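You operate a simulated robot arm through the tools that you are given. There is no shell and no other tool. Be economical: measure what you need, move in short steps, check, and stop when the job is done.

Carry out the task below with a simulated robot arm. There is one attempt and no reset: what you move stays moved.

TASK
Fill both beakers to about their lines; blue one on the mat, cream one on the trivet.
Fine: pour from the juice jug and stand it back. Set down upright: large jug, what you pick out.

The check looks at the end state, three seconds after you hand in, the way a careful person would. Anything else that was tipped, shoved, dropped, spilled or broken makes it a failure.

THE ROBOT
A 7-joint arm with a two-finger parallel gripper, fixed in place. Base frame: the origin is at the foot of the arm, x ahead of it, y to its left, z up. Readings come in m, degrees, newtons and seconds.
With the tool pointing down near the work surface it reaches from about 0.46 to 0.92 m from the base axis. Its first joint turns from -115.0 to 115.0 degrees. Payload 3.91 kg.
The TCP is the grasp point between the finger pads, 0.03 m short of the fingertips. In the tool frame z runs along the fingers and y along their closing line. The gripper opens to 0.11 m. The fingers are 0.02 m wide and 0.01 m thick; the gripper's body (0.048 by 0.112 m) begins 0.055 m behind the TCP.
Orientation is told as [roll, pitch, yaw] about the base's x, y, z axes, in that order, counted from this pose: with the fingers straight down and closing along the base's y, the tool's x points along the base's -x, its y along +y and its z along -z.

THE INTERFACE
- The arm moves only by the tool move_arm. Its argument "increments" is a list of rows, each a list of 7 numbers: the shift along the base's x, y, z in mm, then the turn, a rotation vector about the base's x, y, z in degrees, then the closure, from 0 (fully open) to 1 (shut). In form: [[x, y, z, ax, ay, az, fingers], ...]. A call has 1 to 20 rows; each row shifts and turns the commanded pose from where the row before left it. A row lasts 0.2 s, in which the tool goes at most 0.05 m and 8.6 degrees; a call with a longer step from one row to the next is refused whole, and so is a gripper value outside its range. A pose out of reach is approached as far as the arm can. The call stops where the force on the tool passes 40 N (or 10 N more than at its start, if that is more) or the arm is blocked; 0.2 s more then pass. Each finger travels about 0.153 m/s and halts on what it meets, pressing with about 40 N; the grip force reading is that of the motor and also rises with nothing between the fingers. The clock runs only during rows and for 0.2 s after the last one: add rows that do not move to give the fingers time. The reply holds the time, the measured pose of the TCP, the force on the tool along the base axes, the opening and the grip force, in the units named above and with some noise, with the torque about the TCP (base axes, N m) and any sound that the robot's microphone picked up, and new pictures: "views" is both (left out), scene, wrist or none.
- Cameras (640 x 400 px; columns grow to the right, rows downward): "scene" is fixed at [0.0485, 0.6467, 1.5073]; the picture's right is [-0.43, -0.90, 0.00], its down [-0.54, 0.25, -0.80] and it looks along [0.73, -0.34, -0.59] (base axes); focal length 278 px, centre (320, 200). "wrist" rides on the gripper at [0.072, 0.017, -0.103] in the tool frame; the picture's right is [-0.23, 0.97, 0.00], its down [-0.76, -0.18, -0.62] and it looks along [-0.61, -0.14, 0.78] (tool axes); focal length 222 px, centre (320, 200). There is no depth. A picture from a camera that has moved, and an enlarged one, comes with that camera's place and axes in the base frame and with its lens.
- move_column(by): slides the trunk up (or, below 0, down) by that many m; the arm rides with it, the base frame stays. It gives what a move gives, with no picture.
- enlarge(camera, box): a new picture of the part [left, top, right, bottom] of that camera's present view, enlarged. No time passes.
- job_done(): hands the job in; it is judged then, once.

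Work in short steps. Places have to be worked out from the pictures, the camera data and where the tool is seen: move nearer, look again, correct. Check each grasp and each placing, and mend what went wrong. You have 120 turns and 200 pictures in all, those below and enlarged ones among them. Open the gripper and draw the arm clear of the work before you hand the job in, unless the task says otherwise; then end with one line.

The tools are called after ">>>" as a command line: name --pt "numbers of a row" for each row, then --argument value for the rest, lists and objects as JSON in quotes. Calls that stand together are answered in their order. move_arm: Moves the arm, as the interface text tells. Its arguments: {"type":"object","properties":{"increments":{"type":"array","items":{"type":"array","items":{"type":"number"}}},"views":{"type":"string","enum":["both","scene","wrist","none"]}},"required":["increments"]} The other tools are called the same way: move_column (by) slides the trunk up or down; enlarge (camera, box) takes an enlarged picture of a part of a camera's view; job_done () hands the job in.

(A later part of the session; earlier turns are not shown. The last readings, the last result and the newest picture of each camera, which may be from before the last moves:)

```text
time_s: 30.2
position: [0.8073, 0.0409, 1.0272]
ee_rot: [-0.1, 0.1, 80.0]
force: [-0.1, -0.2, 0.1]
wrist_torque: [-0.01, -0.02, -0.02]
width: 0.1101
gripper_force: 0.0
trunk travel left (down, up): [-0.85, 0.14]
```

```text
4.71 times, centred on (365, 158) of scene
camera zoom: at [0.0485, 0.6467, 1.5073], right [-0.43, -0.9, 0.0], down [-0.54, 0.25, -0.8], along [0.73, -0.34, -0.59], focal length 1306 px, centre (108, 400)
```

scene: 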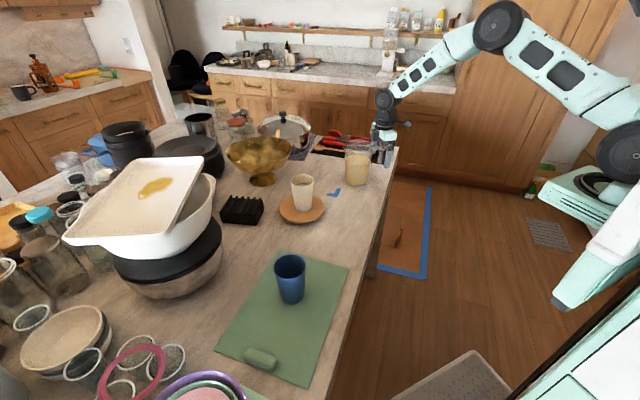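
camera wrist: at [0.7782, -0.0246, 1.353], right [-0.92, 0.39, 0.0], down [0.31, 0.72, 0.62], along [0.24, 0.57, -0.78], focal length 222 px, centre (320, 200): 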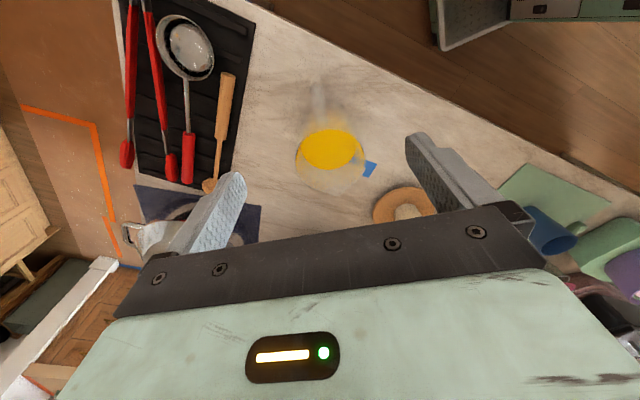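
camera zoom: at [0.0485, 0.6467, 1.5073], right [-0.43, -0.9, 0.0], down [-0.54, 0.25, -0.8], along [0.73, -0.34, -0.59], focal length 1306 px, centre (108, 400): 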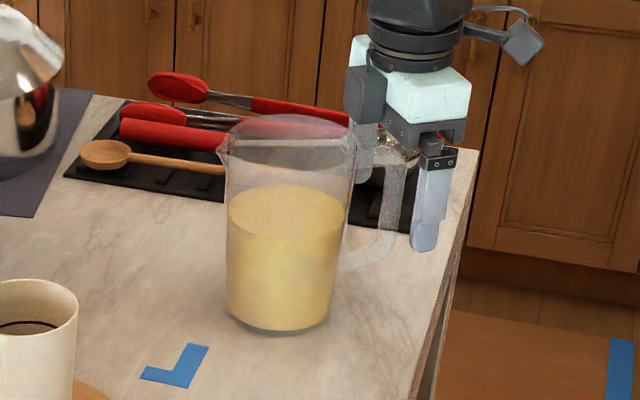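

The two views disagree by ±5 mm around centre, so the 20 mm wide fingers cover the bar. Closing slowly.

>>> move_arm --pt "0 0 0 0 0 0 0.25" --pt "0 0 0 0 0 0 0.5" --pt "0 0 0 0 0 0 0.7" --pt "0 0 0 0 0 0 0.85" --pt "0 0 0 0 0 0 1.0" --pt "0 0 0 0 0 0 1.0" --views "none"

>>> enlarge --camera "scene" --box '[325, 115, 405, 200]'

>>> enlarge --camera "wrist" --box '[240, 80, 400, 230]'

```text
time_s: 31.6
position: [0.8073, 0.041, 1.0285]
ee_rot: [0.0, -0.1, 80.0]
force: [0.4, -1.0, -0.3]
wrist_torque: [0.01, 0.04, -0.01]
width: 0.0167
gripper_force: 39.5
trunk travel left (down, up): [-0.85, 0.14]
```

```text
4.71 times, centred on (365, 158) of scene
camera zoom: at [0.0485, 0.6467, 1.5073], right [-0.43, -0.9, 0.0], down [-0.54, 0.25, -0.8], along [0.73, -0.34, -0.59], focal length 1306 px, centre (108, 400)
```

zoom: 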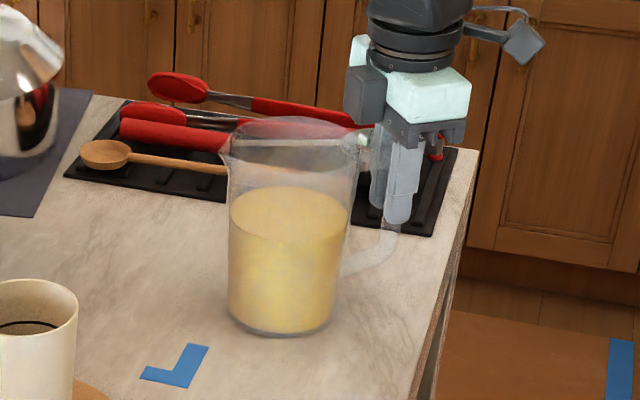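

```text
2.67 times, centred on (320, 155) of wrist
camera zoom: at [0.7774, -0.0281, 1.132], right [-0.92, 0.39, 0.0], down [0.31, 0.72, 0.62], along [0.24, 0.57, -0.78], focal length 592 px, centre (320, 320)
```

zoom: 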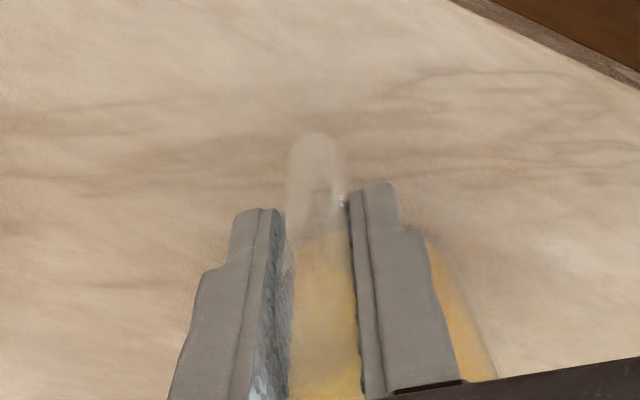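

Handle is clamped at 16.7 mm. Slow trial lift by ~15 mm to check weight and slip.

>>> move_arm --pt "0 0 2 0 0 0 1.0" --pt "0 0 4 0 0 0 1.0" --pt "0 0 5 0 0 0 1.0" --pt "0 0 4 0 0 0 1.0" --pt "0 0 0 0 0 0 1.0" --pt "0 0 0 0 0 0 1.0" --views "none"

>>> enlarge --camera "scene" --box '[325, 115, 405, 200]'

```text
time_s: 33.0
position: [0.8056, 0.0397, 1.043]
ee_rot: [0.1, 0.1, 79.9]
force: [0.7, 0.8, -1.9]
wrist_torque: [-0.18, 0.03, 0.01]
width: 0.0166
gripper_force: 39.9
trunk travel left (down, up): [-0.85, 0.14]
```

```text
4.71 times, centred on (365, 158) of scene
camera zoom: at [0.0485, 0.6467, 1.5073], right [-0.43, -0.9, 0.0], down [-0.54, 0.25, -0.8], along [0.73, -0.34, -0.59], focal length 1306 px, centre (108, 400)
```

zoom: 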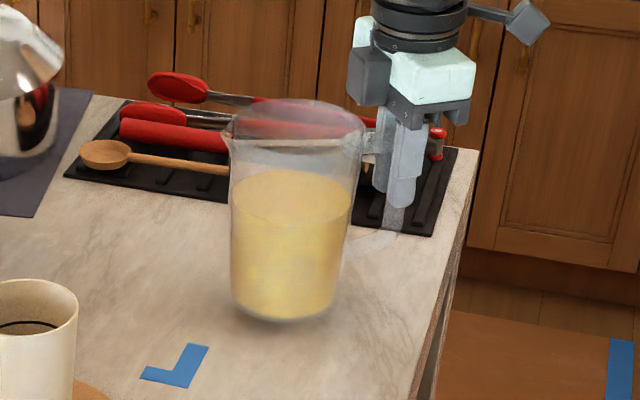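

Jug lifted, level, no slip (light load ~2 N). Lift gently to z≈1.15.

>>> move_arm --pt "0 0 4 0 0 0 1.0" --pt "0 0 8 0 0 0 1.0" --pt "0 0 12 0 0 0 1.0" --pt "-2 2 12 0 0 1 1.0" --pt "-3 5 12 0 0 2 1.0" --pt "-3 8 12 0 0 3 1.0" --pt "-4 10 12 0 0 3 1.0" --pt "-4 10 12 0 0 3 1.0" --pt "-4 12 12 0 0 3 1.0" --pt "-4 12 8 0 0 3 1.0" --pt "-4 12 4 0 0 3 1.0" --pt "-4 12 0 0 0 3 1.0" --pt "-3 12 0 0 0 3 1.0" --pt "-3 10 0 0 0 3 1.0" --pt "-3 8 0 0 0 3 1.0" --pt "-2 6 0 0 0 3 1.0" --pt "-1 4 0 0 0 2 1.0" --pt "0 2 0 0 0 2 1.0" --pt "0 0 0 0 0 0 1.0"

>>> enlarge --camera "scene" --box '[270, 90, 410, 240]'

```text
time_s: 37.0
position: [0.7622, 0.1655, 1.1506]
ee_rot: [0.0, 0.0, 120.2]
force: [-0.2, 0.7, -2.0]
wrist_torque: [-0.13, -0.07, -0.01]
width: 0.0165
gripper_force: 40.0
trunk travel left (down, up): [-0.85, 0.14]
camera wrist: at [0.7831, 0.094, 1.2549], right [-0.96, -0.29, 0.0], down [-0.23, 0.75, 0.62], along [-0.18, 0.6, -0.78], focal length 222 px, centre (320, 200)
```

scene: 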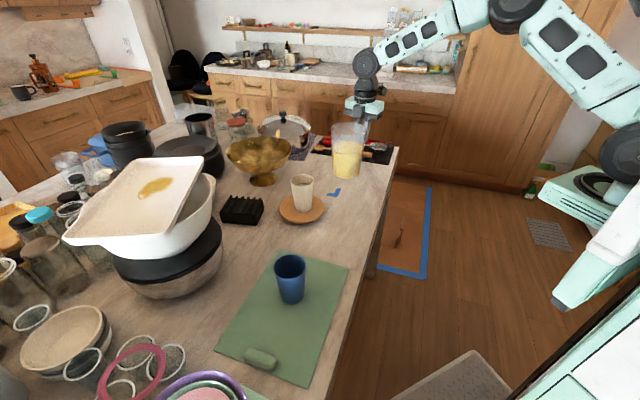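
wrist: 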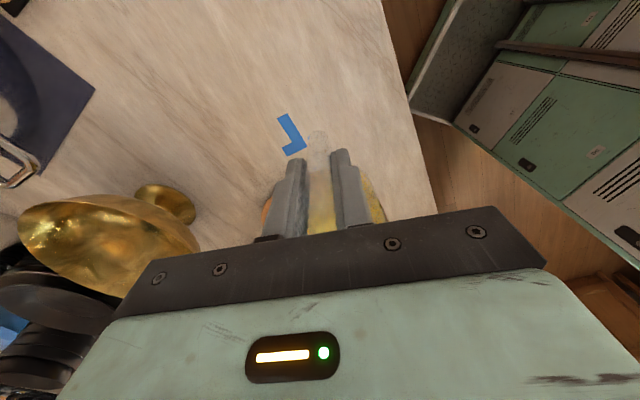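

```text
2.67 times, centred on (340, 165) of scene
camera zoom: at [0.0485, 0.6467, 1.5073], right [-0.43, -0.9, 0.0], down [-0.54, 0.25, -0.8], along [0.73, -0.34, -0.59], focal length 740 px, centre (267, 293)
```

zoom: 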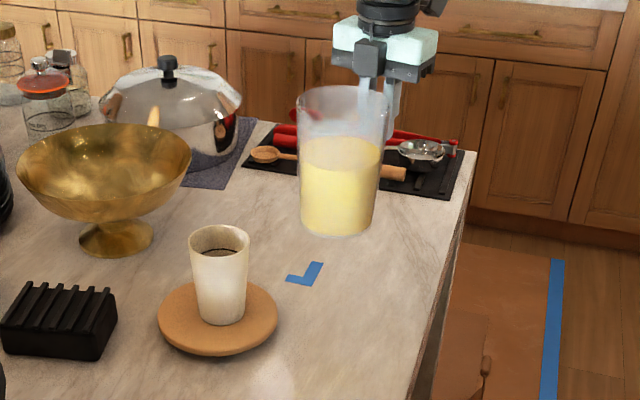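

Jug steady, spout aimed toward bearing 120°. Begin tilting about (-0.866,-0.5,0), first 16°, to verify direction and hold.

>>> move_arm --pt "0 0 2 -0.87 -0.5 0 1.0" --pt "0 2 4 -1.73 -1.0 0 1.0" --pt "2 4 4 -2.17 -1.25 0 1.0" --pt "2 5 4 -2.17 -1.25 0 1.0" --pt "2 5 4 -2.17 -1.25 0 1.0" --pt "2 5 2 -2.17 -1.25 0 1.0" --pt "2 5 0 -1.73 -1.0 0 1.0" --pt "0 2 0 -0.87 -0.5 0 1.0" --pt "0 0 0 0 0 0 1.0" --views "none"

>>> enlarge --camera "scene" --box '[270, 90, 410, 240]'

```text
time_s: 39.0
position: [0.773, 0.1931, 1.1722]
ee_rot: [0.0, 16.1, 120.0]
force: [1.0, 0.7, -2.3]
wrist_torque: [-0.08, -0.03, 0.0]
width: 0.0166
gripper_force: 40.1
trunk travel left (down, up): [-0.85, 0.14]
```

```text
2.67 times, centred on (340, 165) of scene
camera zoom: at [0.0485, 0.6467, 1.5073], right [-0.43, -0.9, 0.0], down [-0.54, 0.25, -0.8], along [0.73, -0.34, -0.59], focal length 740 px, centre (267, 293)
```

zoom: 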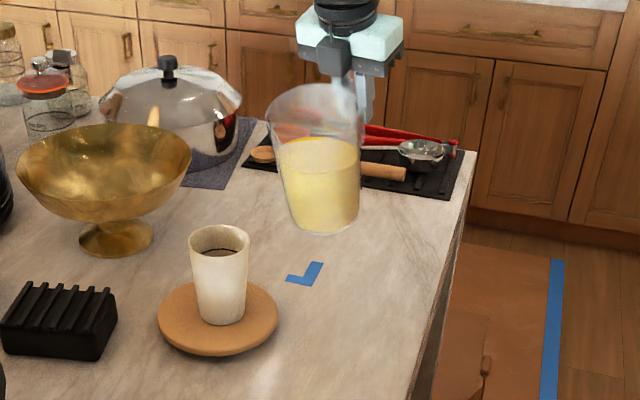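

Tilt direction is right and the surface stays level. Continue to 40° while moving towards the beaker, spout staying well above the rim.

>>> move_arm --pt "1 2 0 -0.87 -0.5 0 1.0" --pt "2 5 0 -1.73 -1.0 0 1.0" --pt "3 7 0 -2.17 -1.25 0 1.0" --pt "3 8 0 -2.17 -1.25 0 1.0" --pt "3 8 0 -2.17 -1.25 0 1.0" --pt "3 8 0 -2.17 -1.25 0 1.0" --pt "3 8 0 -2.17 -1.25 0 1.0" --pt "3 8 0 -2.17 -1.25 0 1.0" --pt "3 7 0 -2.17 -1.25 0 1.0" --pt "2 5 0 -1.73 -1.0 0 1.0" --pt "1 3 0 -1.26 -0.75 0 1.0" --pt "0 0 0 0 0 0 1.0" --views "both"

>>> enlarge --camera "scene" --box '[260, 100, 380, 230]'

```text
time_s: 41.6
position: [0.8003, 0.2616, 1.1706]
ee_rot: [0.0, 39.9, 120.1]
force: [0.6, 0.4, -2.4]
wrist_torque: [-0.07, 0.0, 0.01]
width: 0.0167
gripper_force: 40.3
trunk travel left (down, up): [-0.85, 0.14]
camera wrist: at [0.7792, 0.2633, 1.2974], right [-0.93, -0.34, -0.15], down [-0.34, 0.94, -0.01], along [0.14, 0.04, -0.99], focal length 222 px, centre (320, 200)
```

scene: 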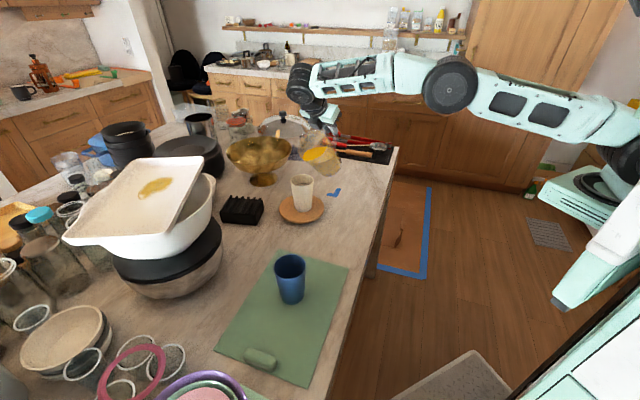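
wrist: 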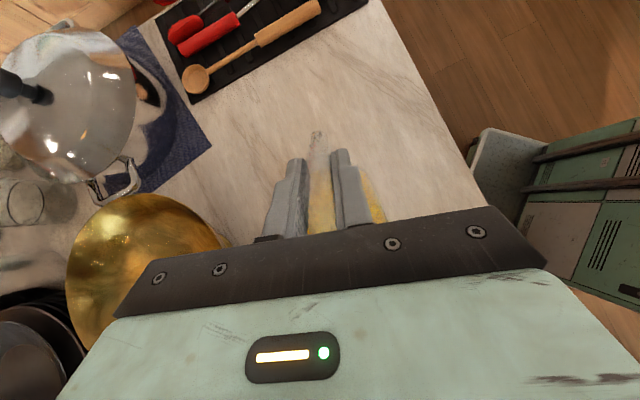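

```text
3.08 times, centred on (320, 165) of scene
camera zoom: at [0.0485, 0.6467, 1.5073], right [-0.43, -0.9, 0.0], down [-0.54, 0.25, -0.8], along [0.73, -0.34, -0.59], focal length 854 px, centre (320, 308)
```

zoom: 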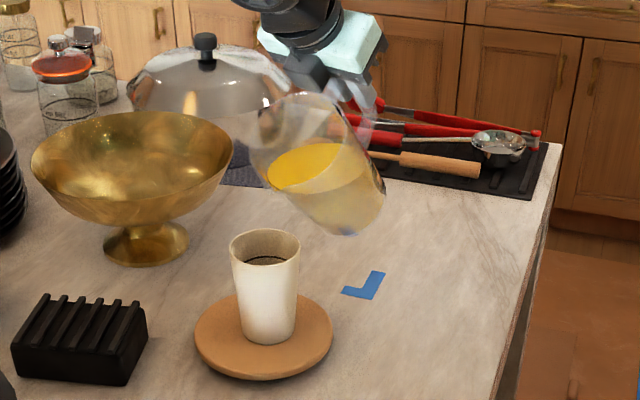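

Very close to the pre-pour pose. Zooming on the spout/beaker relation.

>>> enlarge --camera "scene" --box '[285, 120, 350, 190]'

```text
5.71 times, centred on (318, 155) of scene
camera zoom: at [0.0485, 0.6467, 1.5073], right [-0.43, -0.9, 0.0], down [-0.54, 0.25, -0.8], along [0.73, -0.34, -0.59], focal length 1586 px, centre (334, 457)
```

zoom: 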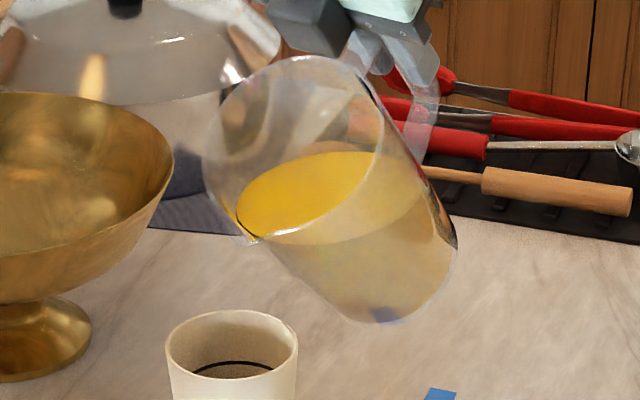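

The spout tip is ~23 mm short of the beaker centre and ~50 mm above its rim, and the juice is already close to the lip. I'll advance 12 mm and lower 15 mm without tilting, then check.

>>> move_arm --pt "-1 2 -3 0 0 0 1.0" --pt "-2 3 -5 0 0 0 1.0" --pt "-2 3 -5 0 0 0 1.0" --pt "-1 2 -2 0 0 0 1.0" --pt "0 0 0 0 0 0 1.0" --views "none"

>>> enlarge --camera "scene" --box '[275, 125, 340, 215]'

```text
time_s: 42.8
position: [0.7942, 0.2713, 1.1558]
ee_rot: [0.1, 39.9, 120.0]
force: [-1.0, 0.9, -1.5]
wrist_torque: [-0.04, -0.01, -0.04]
width: 0.0169
gripper_force: 40.0
trunk travel left (down, up): [-0.85, 0.14]
```

```text
4.44 times, centred on (308, 170) of scene
camera zoom: at [0.0485, 0.6467, 1.5073], right [-0.43, -0.9, 0.0], down [-0.54, 0.25, -0.8], along [0.73, -0.34, -0.59], focal length 1233 px, centre (376, 333)
```

zoom: 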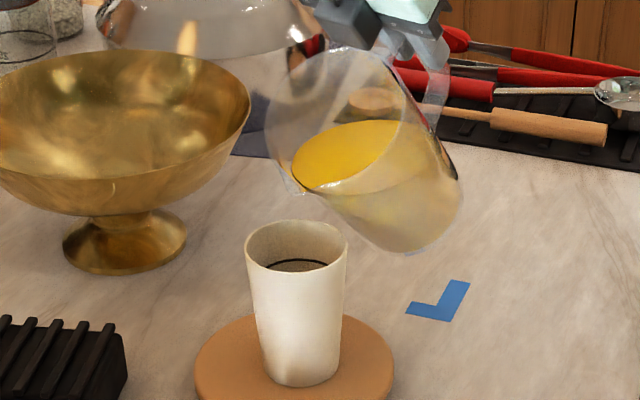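

Spout is now nearly over the beaker centre. Tilt by 4° with compensation, wait, and look.

>>> move_arm --pt "-0.7 1.2 2.1 -0.866 -0.5 0 1.0" --pt "-0.7 1.2 2.1 -0.866 -0.5 0 1.0" --pt "-0.7 1.2 2.1 -0.866 -0.5 0 1.0" --pt "-0.7 1.2 2.1 -0.866 -0.5 0 1.0" --pt "0 0 0 0 0 0 1.0" --pt "0 0 0 0 0 0 1.0" --pt "0 0 0 0 0 0 1.0" --views "none"

>>> enlarge --camera "scene" --box '[275, 125, 340, 215]'

```text
time_s: 44.4
position: [0.7914, 0.2767, 1.1634]
ee_rot: [0.2, 44.0, 120.2]
force: [0.4, 0.1, -2.2]
wrist_torque: [-0.01, -0.02, -0.03]
width: 0.0165
gripper_force: 40.0
trunk travel left (down, up): [-0.85, 0.14]
```

```text
4.44 times, centred on (308, 170) of scene
camera zoom: at [0.0485, 0.6467, 1.5073], right [-0.43, -0.9, 0.0], down [-0.54, 0.25, -0.8], along [0.73, -0.34, -0.59], focal length 1233 px, centre (376, 333)
```

zoom: 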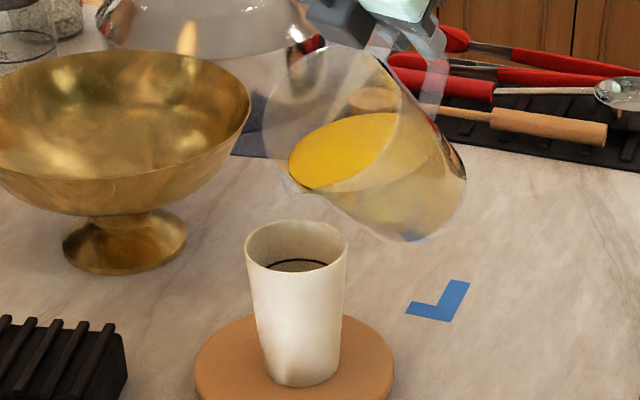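

Juice is at the lip. Another 2°, then wait.

>>> move_arm --pt "-0.7 1.3 2 -0.866 -0.5 0 1.0" --pt "-0.7 1.3 2 -0.866 -0.5 0 1.0" --pt "0 0 0 0 0 0 1.0" --pt "0 0 0 0 0 0 1.0" --views "none"

>>> enlarge --camera "scene" --box '[275, 125, 340, 215]'

```text
time_s: 45.4
position: [0.789, 0.278, 1.1674]
ee_rot: [0.1, 46.0, 120.1]
force: [0.6, 0.0, -2.1]
wrist_torque: [-0.03, 0.02, 0.03]
width: 0.0165
gripper_force: 39.6
trunk travel left (down, up): [-0.85, 0.14]
```

```text
4.44 times, centred on (308, 170) of scene
camera zoom: at [0.0485, 0.6467, 1.5073], right [-0.43, -0.9, 0.0], down [-0.54, 0.25, -0.8], along [0.73, -0.34, -0.59], focal length 1233 px, centre (376, 333)
```

zoom: 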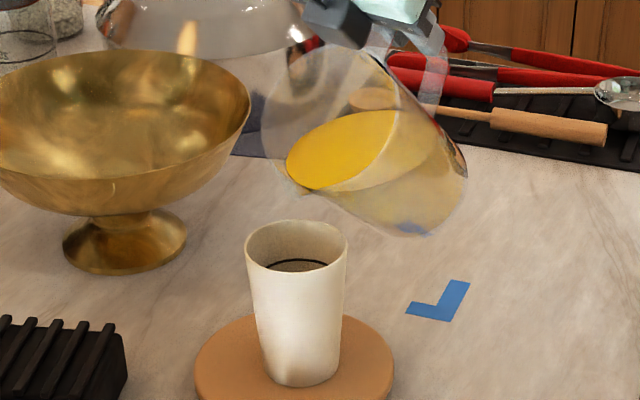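

Not flowing yet; 2° more.

>>> move_arm --pt "-0.7 1.4 2 -0.866 -0.5 0 1.0" --pt "-0.7 1.4 2 -0.866 -0.5 0 1.0" --pt "0 0 0 0 0 0 1.0" --pt "0 0 0 0 0 0 1.0" --views "none"

>>> enlarge --camera "scene" --box '[275, 125, 340, 215]'

```text
time_s: 46.4
position: [0.7865, 0.2798, 1.1709]
ee_rot: [-0.1, 47.9, 120.1]
force: [0.3, 0.4, -1.4]
wrist_torque: [-0.02, -0.07, 0.01]
width: 0.0169
gripper_force: 39.9
trunk travel left (down, up): [-0.85, 0.14]
```

```text
4.44 times, centred on (308, 170) of scene
camera zoom: at [0.0485, 0.6467, 1.5073], right [-0.43, -0.9, 0.0], down [-0.54, 0.25, -0.8], along [0.73, -0.34, -0.59], focal length 1233 px, centre (376, 333)
```

zoom: 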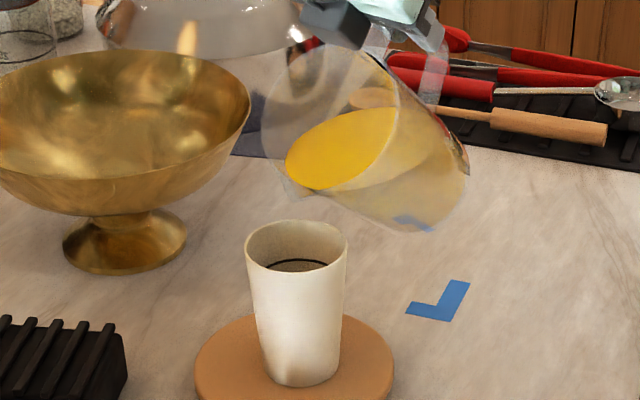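

>>> move_arm --pt "-0.6 1.5 2 -0.866 -0.5 0 1.0" --pt "-0.6 1.5 2 -0.866 -0.5 0 1.0" --pt "0 0 0 0 0 0 1.0" --pt "0 0 0 0 0 0 1.0" --views "none"

>>> enlarge --camera "scene" --box '[275, 125, 340, 215]'

```text
time_s: 47.4
position: [0.7829, 0.2831, 1.1759]
ee_rot: [0.1, 49.9, 120.1]
force: [-1.1, 0.1, -1.9]
wrist_torque: [-0.03, 0.02, 0.01]
width: 0.0165
gripper_force: 40.1
out of reach, approached as far as the arm can: row 1
trunk travel left (down, up): [-0.85, 0.14]
```

```text
4.44 times, centred on (308, 170) of scene
camera zoom: at [0.0485, 0.6467, 1.5073], right [-0.43, -0.9, 0.0], down [-0.54, 0.25, -0.8], along [0.73, -0.34, -0.59], focal length 1233 px, centre (376, 333)
```

zoom: 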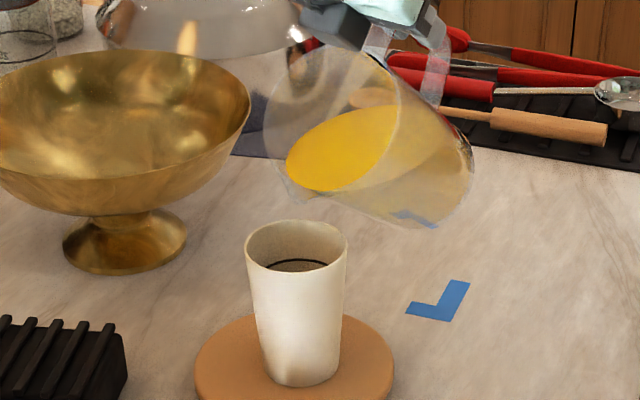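

Reach limit reached in this direction (arm is straight). I'll tip back 4.5°, then swing the jug's heading from 120° to 150° about the lip so the wrist comes closer to the robot.

>>> move_arm --pt "1 -2.1 -3 1.3 0.75 0 1.0" --pt "1 -2.1 -3 1.3 0.75 0 1.0" --pt "1 -2.1 -3 1.3 0.75 0 1.0" --pt "2 1.2 0 0 0 1 1.0" --pt "3.9 2.5 0 0 0 2 1.0" --pt "3.8 2.6 0 0 0 2 1.0" --pt "3.7 2.8 0 0 0 2 1.0" --pt "3.6 2.9 0 0 0 2 1.0" --pt "3.5 3.0 0 0 0 2 1.0" --pt "3.4 3.1 0 0 0 2 1.0" --pt "3.3 3.3 0 0 0 2 1.0" --pt "3.2 3.4 0 0 0 2 1.0" --pt "3.1 3.5 0 0 0 2 1.0" --pt "3.0 3.6 0 0 0 2 1.0" --pt "2.8 3.7 0 0 0 2 1.0" --pt "2.7 3.8 0 0 0 2 1.0" --pt "2.5 3.8 0 0 0 2 1.0" --pt "2.4 3.9 0 0 0 2 1.0" --pt "1.2 2.0 0 0 0 1 1.0" --views "scene"

>>> enlarge --camera "scene" --box '[275, 125, 340, 215]'

```text
time_s: 51.4
position: [0.8338, 0.3254, 1.1666]
ee_rot: [0.1, 45.5, 150.1]
force: [-0.4, -0.3, -1.2]
wrist_torque: [0.0, -0.05, -0.01]
width: 0.0167
gripper_force: 40.5
trunk travel left (down, up): [-0.85, 0.14]
```

scene: 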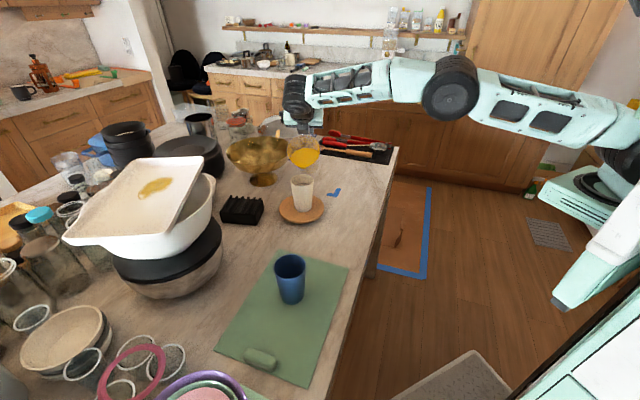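

```text
4.44 times, centred on (308, 170) of scene
camera zoom: at [0.0485, 0.6467, 1.5073], right [-0.43, -0.9, 0.0], down [-0.54, 0.25, -0.8], along [0.73, -0.34, -0.59], focal length 1233 px, centre (376, 333)
```

zoom: 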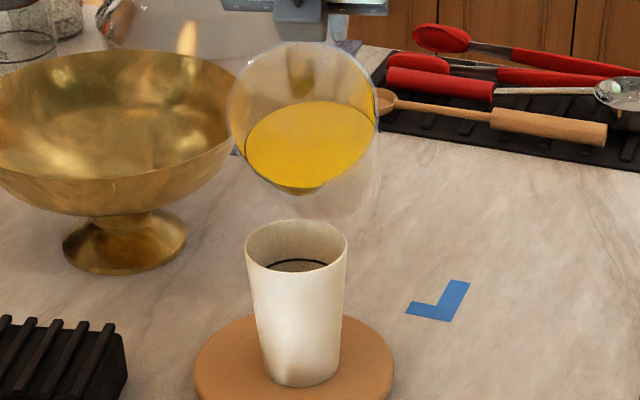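

Now the heading is 150° and the spout is above the beaker. Resume tilting: 4° then wait.

>>> move_arm --pt "-0.9 0.5 2 -0.5 -0.866 0 1.0" --pt "-0.9 0.5 2 -0.5 -0.866 0 1.0" --pt "-1.2 0.7 2 -0.5 -0.866 0 1.0" --pt "-1.2 0.7 2 -0.5 -0.866 0 1.0" --pt "0 0 0 0 0 0 1.0" --pt "0 0 0 0 0 0 1.0" --views "none"

>>> enlarge --camera "scene" --box '[275, 125, 340, 215]'

```text
time_s: 52.8
position: [0.8311, 0.328, 1.1752]
ee_rot: [0.1, 49.5, 150.1]
force: [0.1, 0.4, -1.5]
wrist_torque: [-0.02, -0.02, 0.01]
width: 0.0167
gripper_force: 39.9
trunk travel left (down, up): [-0.85, 0.14]
```

```text
4.44 times, centred on (308, 170) of scene
camera zoom: at [0.0485, 0.6467, 1.5073], right [-0.43, -0.9, 0.0], down [-0.54, 0.25, -0.8], along [0.73, -0.34, -0.59], focal length 1233 px, centre (376, 333)
```

zoom: 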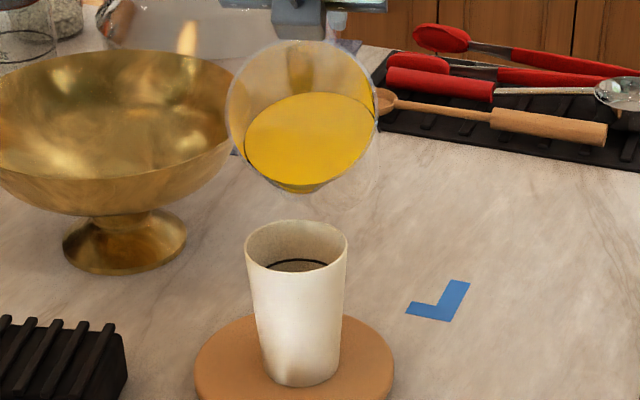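

Still just below the lip. 3° more.

>>> move_arm --pt "-1.4 0.8 2 -0.5 -0.866 0 1.0" --pt "-1.4 0.8 2 -0.5 -0.866 0 1.0" --pt "-1.4 0.8 2 -0.5 -0.866 0 1.0" --pt "0 0 0 0 0 0 1.0" --pt "0 0 0 0 0 0 1.0" --views "none"

>>> enlarge --camera "scene" --box '[275, 125, 340, 215]'

```text
time_s: 54.0
position: [0.827, 0.3305, 1.1802]
ee_rot: [0.0, 52.5, 150.3]
force: [0.1, 0.0, -1.9]
wrist_torque: [-0.01, -0.05, 0.03]
width: 0.0163
gripper_force: 39.9
trunk travel left (down, up): [-0.85, 0.14]
```

```text
4.44 times, centred on (308, 170) of scene
camera zoom: at [0.0485, 0.6467, 1.5073], right [-0.43, -0.9, 0.0], down [-0.54, 0.25, -0.8], along [0.73, -0.34, -0.59], focal length 1233 px, centre (376, 333)
```

zoom: 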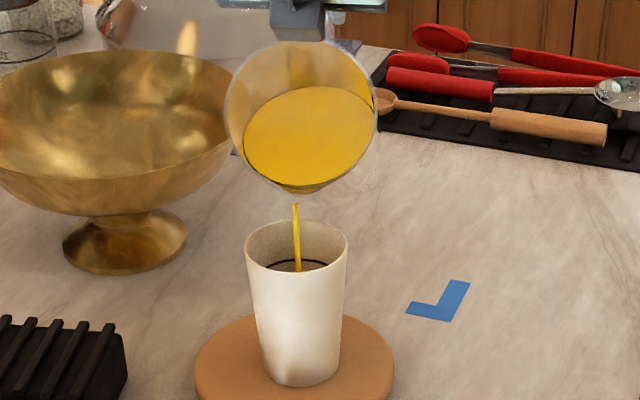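

A thin stream is falling into the beaker. Hold for ~2 s and see the rate.

>>> move_arm --pt "0 0 0 0 0 0 1.0" --pt "0 0 0 0 0 0 1.0" --pt "0 0 0 0 0 0 1.0" --pt "0 0 0 0 0 0 1.0" --pt "0 0 0 0 0 0 1.0" --pt "0 0 0 0 0 0 1.0" --pt "0 0 0 0 0 0 1.0" --pt "0 0 0 0 0 0 1.0" --views "none"

>>> enlarge --camera "scene" --box '[275, 125, 340, 215]'

```text
time_s: 55.8
position: [0.8269, 0.331, 1.1805]
ee_rot: [0.2, 52.6, 150.1]
force: [-0.1, -0.1, -1.0]
wrist_torque: [-0.02, 0.01, -0.01]
width: 0.0166
gripper_force: 40.2
trunk travel left (down, up): [-0.85, 0.14]
```

```text
4.44 times, centred on (308, 170) of scene
camera zoom: at [0.0485, 0.6467, 1.5073], right [-0.43, -0.9, 0.0], down [-0.54, 0.25, -0.8], along [0.73, -0.34, -0.59], focal length 1233 px, centre (376, 333)
```

zoom: 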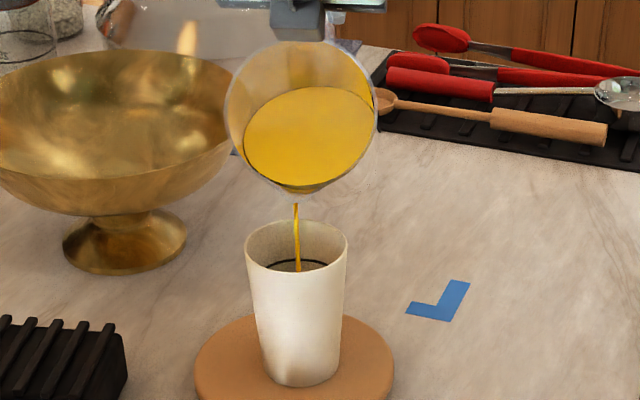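

Steady thin stream; add 3° and hold.

>>> move_arm --pt "-1.4 0.8 1.9 -0.5 -0.866 0 1.0" --pt "-1.4 0.8 1.9 -0.5 -0.866 0 1.0" --pt "-1.4 0.8 1.9 -0.5 -0.866 0 1.0" --pt "0 0 0 0 0 0 1.0" --pt "0 0 0 0 0 0 1.0" --pt "0 0 0 0 0 0 1.0" --pt "0 0 0 0 0 0 1.0" --pt "0 0 0 0 0 0 1.0" --views "none"

>>> enlarge --camera "scene" --box '[275, 125, 340, 215]'

```text
time_s: 57.6
position: [0.8209, 0.3342, 1.1863]
ee_rot: [0.1, 55.6, 150.1]
force: [0.4, 0.3, -1.1]
wrist_torque: [-0.04, -0.05, 0.02]
width: 0.0166
gripper_force: 40.5
trunk travel left (down, up): [-0.85, 0.14]
```

```text
4.44 times, centred on (308, 170) of scene
camera zoom: at [0.0485, 0.6467, 1.5073], right [-0.43, -0.9, 0.0], down [-0.54, 0.25, -0.8], along [0.73, -0.34, -0.59], focal length 1233 px, centre (376, 333)
```

zoom: 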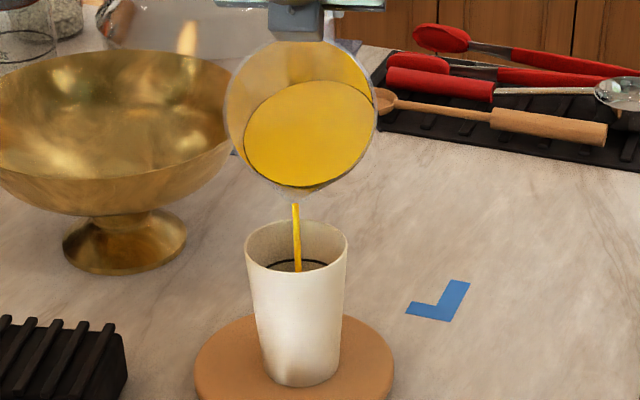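

>>> move_arm --pt "-1.5 0.9 1.8 -0.5 -0.866 0 1.0" --pt "-1.5 0.9 1.8 -0.5 -0.866 0 1.0" --pt "-1.5 0.9 1.8 -0.5 -0.866 0 1.0" --pt "0 0 0 0 0 0 1.0" --pt "0 0 0 0 0 0 1.0" --pt "0 0 0 0 0 0 1.0" --pt "0 0 0 0 0 0 1.0" --pt "0 0 0 0 0 0 1.0" --pt "0 0 0 0 0 0 1.0" --pt "0 0 0 0 0 0 1.0" --views "none"

>>> enlarge --camera "scene" --box '[275, 125, 340, 215]'

```text
time_s: 59.8
position: [0.8182, 0.336, 1.1921]
ee_rot: [0.0, 58.6, 150.1]
force: [-0.1, 0.0, -1.3]
wrist_torque: [-0.02, 0.03, 0.03]
width: 0.0164
gripper_force: 40.1
trunk travel left (down, up): [-0.85, 0.14]
```

```text
4.44 times, centred on (308, 170) of scene
camera zoom: at [0.0485, 0.6467, 1.5073], right [-0.43, -0.9, 0.0], down [-0.54, 0.25, -0.8], along [0.73, -0.34, -0.59], focal length 1233 px, centre (376, 333)
```

zoom: 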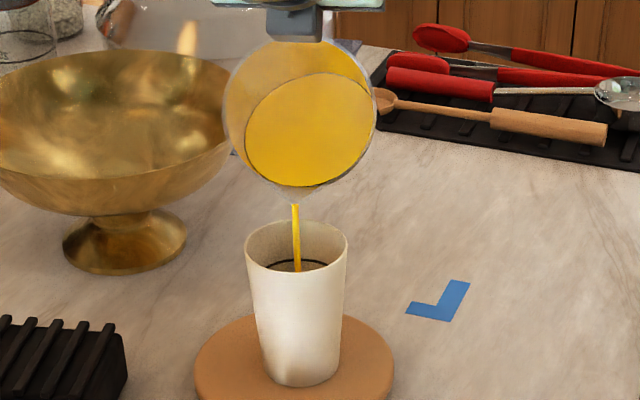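

>>> move_arm --pt "-1.5 0.9 1.7 -0.5 -0.866 0 1.0" --pt "-1.5 0.9 1.7 -0.5 -0.866 0 1.0" --pt "0 0 0 0 0 0 1.0" --pt "0 0 0 0 0 0 1.0" --pt "0 0 0 0 0 0 1.0" --pt "0 0 0 0 0 0 1.0" --pt "0 0 0 0 0 0 1.0" --pt "0 0 0 0 0 0 1.0" --views "none"

>>> enlarge --camera "scene" --box '[275, 125, 340, 215]'

```text
time_s: 61.6
position: [0.8146, 0.3381, 1.1955]
ee_rot: [0.0, 60.7, 150.0]
force: [-0.9, -0.1, -0.9]
wrist_torque: [0.04, 0.04, -0.01]
width: 0.0166
gripper_force: 39.4
trunk travel left (down, up): [-0.85, 0.14]
```

```text
4.44 times, centred on (308, 170) of scene
camera zoom: at [0.0485, 0.6467, 1.5073], right [-0.43, -0.9, 0.0], down [-0.54, 0.25, -0.8], along [0.73, -0.34, -0.59], focal length 1233 px, centre (376, 333)
```

zoom: 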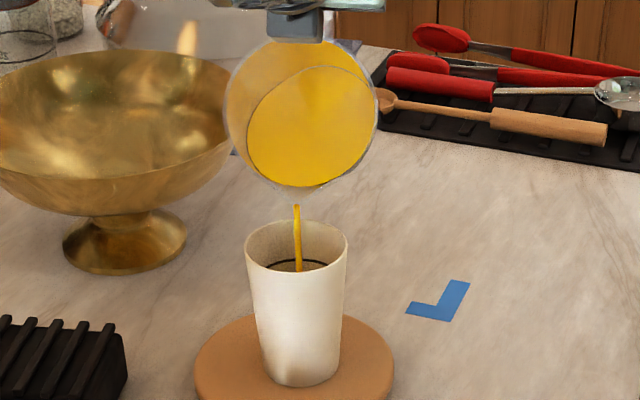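

>>> move_arm --pt "0 0 0 0 0 0 1.0" --pt "0 0 0 0 0 0 1.0" --pt "0 0 0 0 0 0 1.0" --pt "0 0 0 0 0 0 1.0" --pt "0 0 0 0 0 0 1.0" --views "none"

>>> enlarge --camera "scene" --box '[288, 162, 318, 192]'

```text
time_s: 62.8
position: [0.8149, 0.337, 1.1968]
ee_rot: [0.0, 60.6, 150.0]
force: [0.2, -0.5, -0.9]
wrist_torque: [0.01, 0.0, 0.01]
width: 0.0167
gripper_force: 39.7
trunk travel left (down, up): [-0.85, 0.14]
```

```text
13.33 times, centred on (303, 177) of scene
camera zoom: at [0.0485, 0.6467, 1.5073], right [-0.43, -0.9, 0.0], down [-0.54, 0.25, -0.8], along [0.73, -0.34, -0.59], focal length 3700 px, centre (547, 507)
```

zoom: 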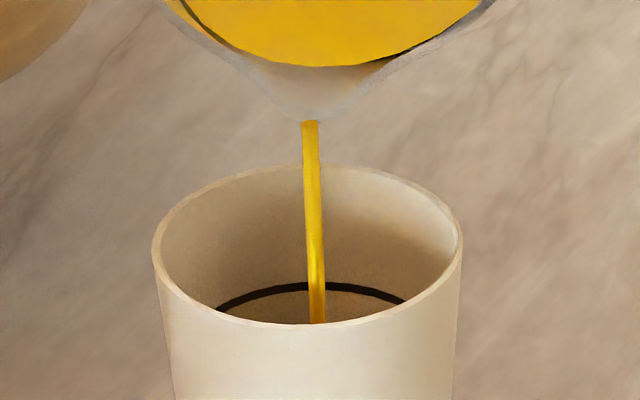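

Nothing visible up to ~1 cm below the line yet. Keep holding at this tilt in short waits, adding 1.5°.

>>> move_arm --pt "-1.2 0.7 1.2 -0.375 -0.65 0 1.0" --pt "-1.2 0.7 1.2 -0.375 -0.65 0 1.0" --pt "0 0 0 0 0 0 1.0" --pt "0 0 0 0 0 0 1.0" --pt "0 0 0 0 0 0 1.0" --pt "0 0 0 0 0 0 1.0" --pt "0 0 0 0 0 0 1.0" --views "none"

>>> enlarge --camera "scene" --box '[288, 162, 318, 192]'

```text
time_s: 64.4
position: [0.8108, 0.3368, 1.1982]
ee_rot: [0.0, 62.1, 150.0]
force: [-0.7, 0.4, -0.6]
wrist_torque: [-0.01, -0.02, 0.02]
width: 0.0164
gripper_force: 39.9
trunk travel left (down, up): [-0.85, 0.14]
```

```text
13.33 times, centred on (303, 177) of scene
camera zoom: at [0.0485, 0.6467, 1.5073], right [-0.43, -0.9, 0.0], down [-0.54, 0.25, -0.8], along [0.73, -0.34, -0.59], focal length 3700 px, centre (547, 507)
```

zoom: 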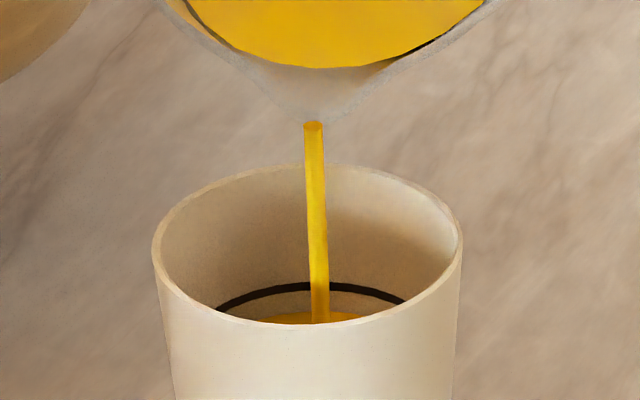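

The level is just under the line. Tip back 6° now, keeping the lip in place, and check.

>>> move_arm --pt "2.1 -1.2 -2.5 0.75 1.3 0 1.0" --pt "2.1 -1.2 -2.5 0.75 1.3 0 1.0" --pt "2.1 -1.2 -2.6 0.75 1.3 0 1.0" --pt "2.1 -1.2 -2.6 0.75 1.3 0 1.0" --views "none"

>>> enlarge --camera "scene" --box '[288, 162, 318, 192]'

```text
time_s: 65.4
position: [0.8207, 0.3338, 1.1878]
ee_rot: [0.1, 56.1, 150.0]
force: [0.4, -0.1, 0.4]
wrist_torque: [-0.01, -0.02, 0.01]
width: 0.0166
gripper_force: 40.3
trunk travel left (down, up): [-0.85, 0.14]
```

```text
13.33 times, centred on (303, 177) of scene
camera zoom: at [0.0485, 0.6467, 1.5073], right [-0.43, -0.9, 0.0], down [-0.54, 0.25, -0.8], along [0.73, -0.34, -0.59], focal length 3700 px, centre (547, 507)
```

zoom: 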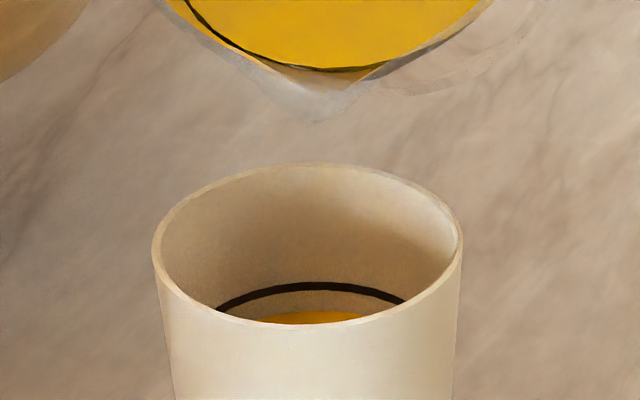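

Flow stopped cleanly; level ~5 mm below the line. A brief top-up: tilt back to ~62°, short hold, and return.

>>> move_arm --pt "-2.1 1.2 2.6 -0.75 -1.3 0 1.0" --pt "-2.1 1.2 2.6 -0.75 -1.3 0 1.0" --pt "-2.1 1.2 2.5 -0.75 -1.3 0 1.0" --pt "-2.1 1.2 2.5 -0.75 -1.3 0 1.0" --pt "0 0 0 0 0 0 1.0" --pt "2.1 -1.2 -2.5 0.75 1.3 0 1.0" --pt "2.1 -1.2 -2.5 0.75 1.3 0 1.0" --pt "2.1 -1.2 -2.6 0.75 1.3 0 1.0" --pt "2.1 -1.2 -2.6 0.75 1.3 0 1.0" --views "none"

>>> enlarge --camera "scene" --box '[288, 162, 318, 192]'

```text
time_s: 67.4
position: [0.8193, 0.3334, 1.1868]
ee_rot: [0.1, 56.2, 150.2]
force: [0.6, -0.7, -0.5]
wrist_torque: [0.0, 0.0, -0.01]
width: 0.0165
gripper_force: 40.0
trunk travel left (down, up): [-0.85, 0.14]
```

```text
13.33 times, centred on (303, 177) of scene
camera zoom: at [0.0485, 0.6467, 1.5073], right [-0.43, -0.9, 0.0], down [-0.54, 0.25, -0.8], along [0.73, -0.34, -0.59], focal length 3700 px, centre (547, 507)
```

zoom: 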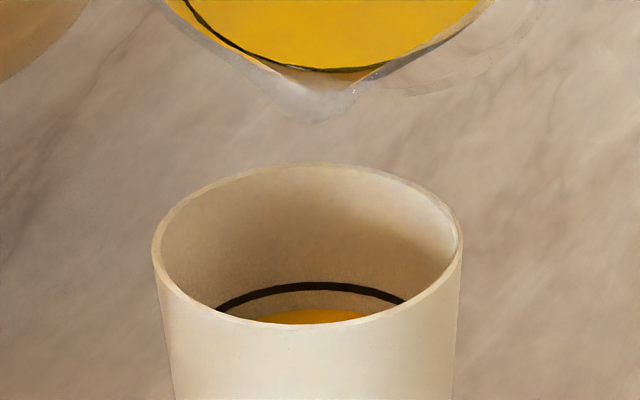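

Rose only slightly. Repeat with ~63.5° and a longer hold.

>>> move_arm --pt "-2.1 1.2 2.6 -0.75 -1.3 0 1.0" --pt "-2.1 1.2 2.6 -0.75 -1.3 0 1.0" --pt "-2.1 1.2 2.5 -0.75 -1.3 0 1.0" --pt "-2.1 1.2 2.5 -0.75 -1.3 0 1.0" --pt "-2.1 1.2 2.4 -0.75 -1.3 0 1.0" --pt "0 0 0 0 0 0 1.0" --pt "0 0 0 0 0 0 1.0" --pt "2.1 -1.2 -2.4 0.75 1.3 0 1.0" --pt "2.1 -1.2 -2.5 0.75 1.3 0 1.0" --pt "2.1 -1.2 -2.5 0.75 1.3 0 1.0" --pt "2.1 -1.2 -2.6 0.75 1.3 0 1.0" --pt "2.1 -1.2 -2.6 0.75 1.3 0 1.0" --views "none"

>>> enlarge --camera "scene" --box '[288, 162, 318, 192]'

```text
time_s: 70.0
position: [0.8211, 0.3346, 1.1877]
ee_rot: [0.1, 56.2, 150.0]
force: [0.3, -0.4, -0.1]
wrist_torque: [-0.06, 0.0, 0.0]
width: 0.0167
gripper_force: 40.2
trunk travel left (down, up): [-0.85, 0.14]
```

```text
13.33 times, centred on (303, 177) of scene
camera zoom: at [0.0485, 0.6467, 1.5073], right [-0.43, -0.9, 0.0], down [-0.54, 0.25, -0.8], along [0.73, -0.34, -0.59], focal length 3700 px, centre (547, 507)
```

zoom: 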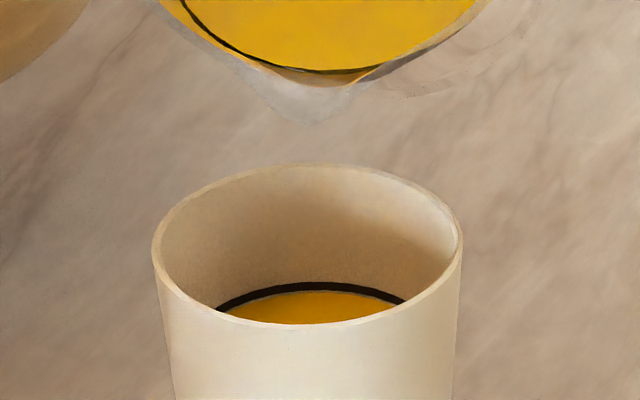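

Cream beaker is filled right to its line with no spill seen. Raise the jug straight up, then untilt while drawing back towards the robot.

>>> move_arm --pt "0 0 5 0 0 0 1.0" --pt "0 0 10 0 0 0 1.0" --pt "0 0 12 0 0 0 1.0" --pt "0 0 12 0 0 0 1.0" --pt "0 0 12 0 0 0 1.0" --pt "-2 0 12 0 0 0 1.0" --pt "-4 0 10 0.5 0.866 0 1.0" --pt "-7 -1 6 1.0 1.73 0 1.0" --pt "-10 -2 2 1.0 1.73 0 1.0" --pt "-12 -2 0 1.0 1.73 0 1.0" --pt "-12 -2 0 1.0 1.73 0 1.0" --pt "-12 -2 0 1.0 1.73 0 1.0" --pt "-12 -2 0 1.0 1.73 0 1.0" --pt "-12 -2 0 1.0 1.73 0 1.0" --pt "-10 -2 0 1.0 1.73 0 1.0" --pt "-6 -1 0 0.5 0.866 0 1.0" --pt "-3 0 0 0 0 0 1.0" --pt "0 0 0 0 0 0 1.0" --views "scene"

>>> enlarge --camera "scene" --box '[240, 100, 380, 240]'

```text
time_s: 73.8
position: [0.7177, 0.3171, 1.2691]
ee_rot: [0.0, 38.0, 150.0]
force: [0.0, -0.6, -0.7]
wrist_torque: [-0.03, -0.01, 0.0]
width: 0.0166
gripper_force: 40.2
trunk travel left (down, up): [-0.85, 0.14]
```

scene: 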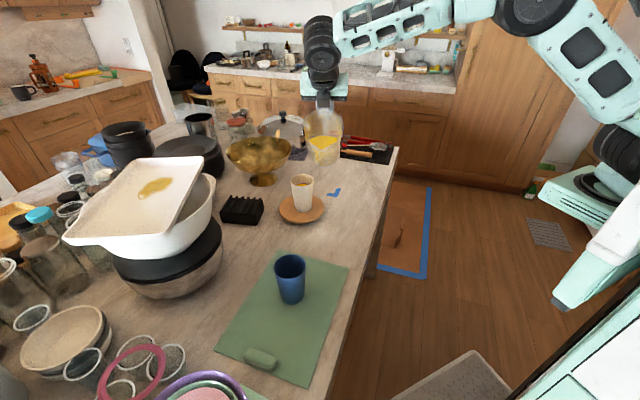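

```text
2.86 times, centred on (310, 170) of scene
camera zoom: at [0.0485, 0.6467, 1.5073], right [-0.43, -0.9, 0.0], down [-0.54, 0.25, -0.8], along [0.73, -0.34, -0.59], focal length 793 px, centre (349, 286)
```

zoom: 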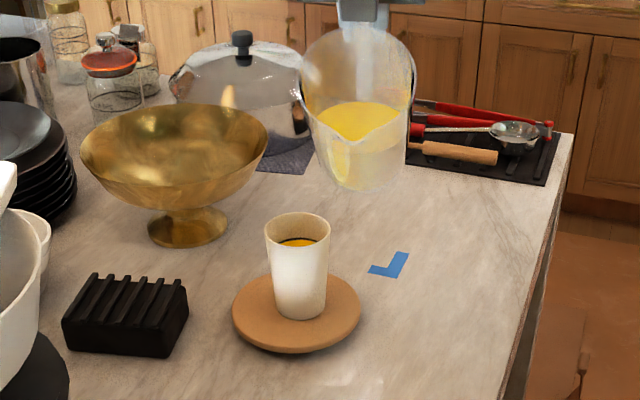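

Clean. Carry towards the blue beaker at height, turning the heading to 90°.

>>> move_arm --pt "-5 1 0 0 0 -1.5 1.0" --pt "-10 2 0 0 0 -2 1.0" --pt "-15 3 0 0 0 -3.2 1.0" --pt "-17 4 0 0 0 -3.2 1.0" --pt "-17 4 0 0 0 -3.2 1.0" --pt "-17 4 0 0 0 -3.2 1.0" --pt "-17 4 0 0 0 -3.2 1.0" --pt "-17 4 0 0 0 -3.2 1.0" --pt "-17 4 0 0 0 -3.2 1.0" --pt "-17 4 0 0 0 -3.2 1.0" --pt "-17 4 0 0 0 -3.2 1.0" --pt "-17 4 0 0 0 -3.2 1.0" --pt "-17 4 0 0 0 -3.2 1.0" --pt "-17 4 0 0 0 -3.2 1.0" --pt "-17 4 0 0 0 -3.2 1.0" --pt "-15 4 0 0 0 -3.2 1.0" --pt "-12 4 0 0 0 -3.2 1.0" --pt "-10 4 0 0 0 -3.2 1.0" --pt "-7 3 0 0 0 -2.1 1.0" --pt "-3 2 0 0 0 -0.8 1.0" --views "scene"

>>> enlarge --camera "scene" --box '[230, 150, 400, 320]'

```text
time_s: 78.0
position: [0.4387, 0.3885, 1.2686]
ee_rot: [0.0, 38.0, 92.3]
force: [-0.7, 0.1, -0.8]
wrist_torque: [0.0, -0.02, 0.0]
width: 0.0164
gripper_force: 40.3
trunk travel left (down, up): [-0.85, 0.14]
```

scene: 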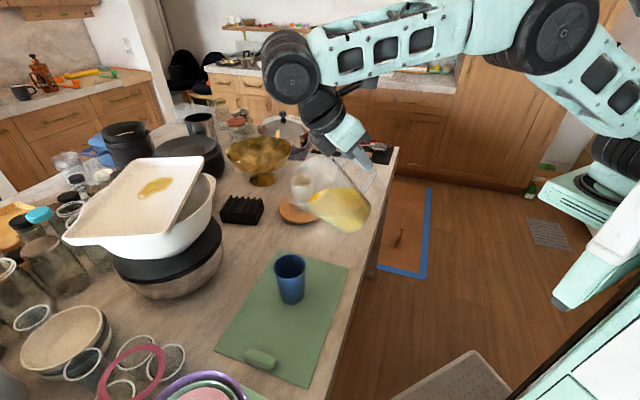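

```text
2.35 times, centred on (315, 235) of scene
camera zoom: at [0.0485, 0.6467, 1.5073], right [-0.43, -0.9, 0.0], down [-0.54, 0.25, -0.8], along [0.73, -0.34, -0.59], focal length 653 px, centre (332, 118)
```

zoom: 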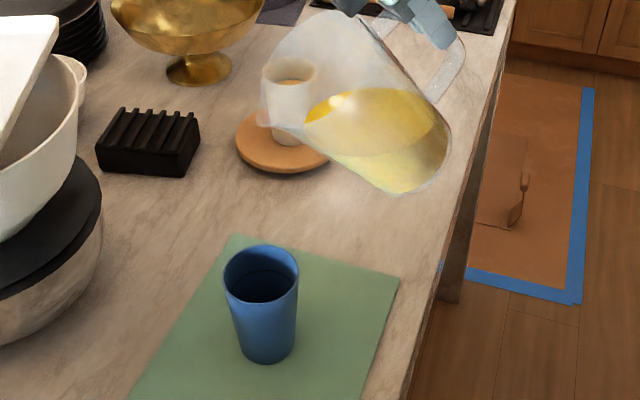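

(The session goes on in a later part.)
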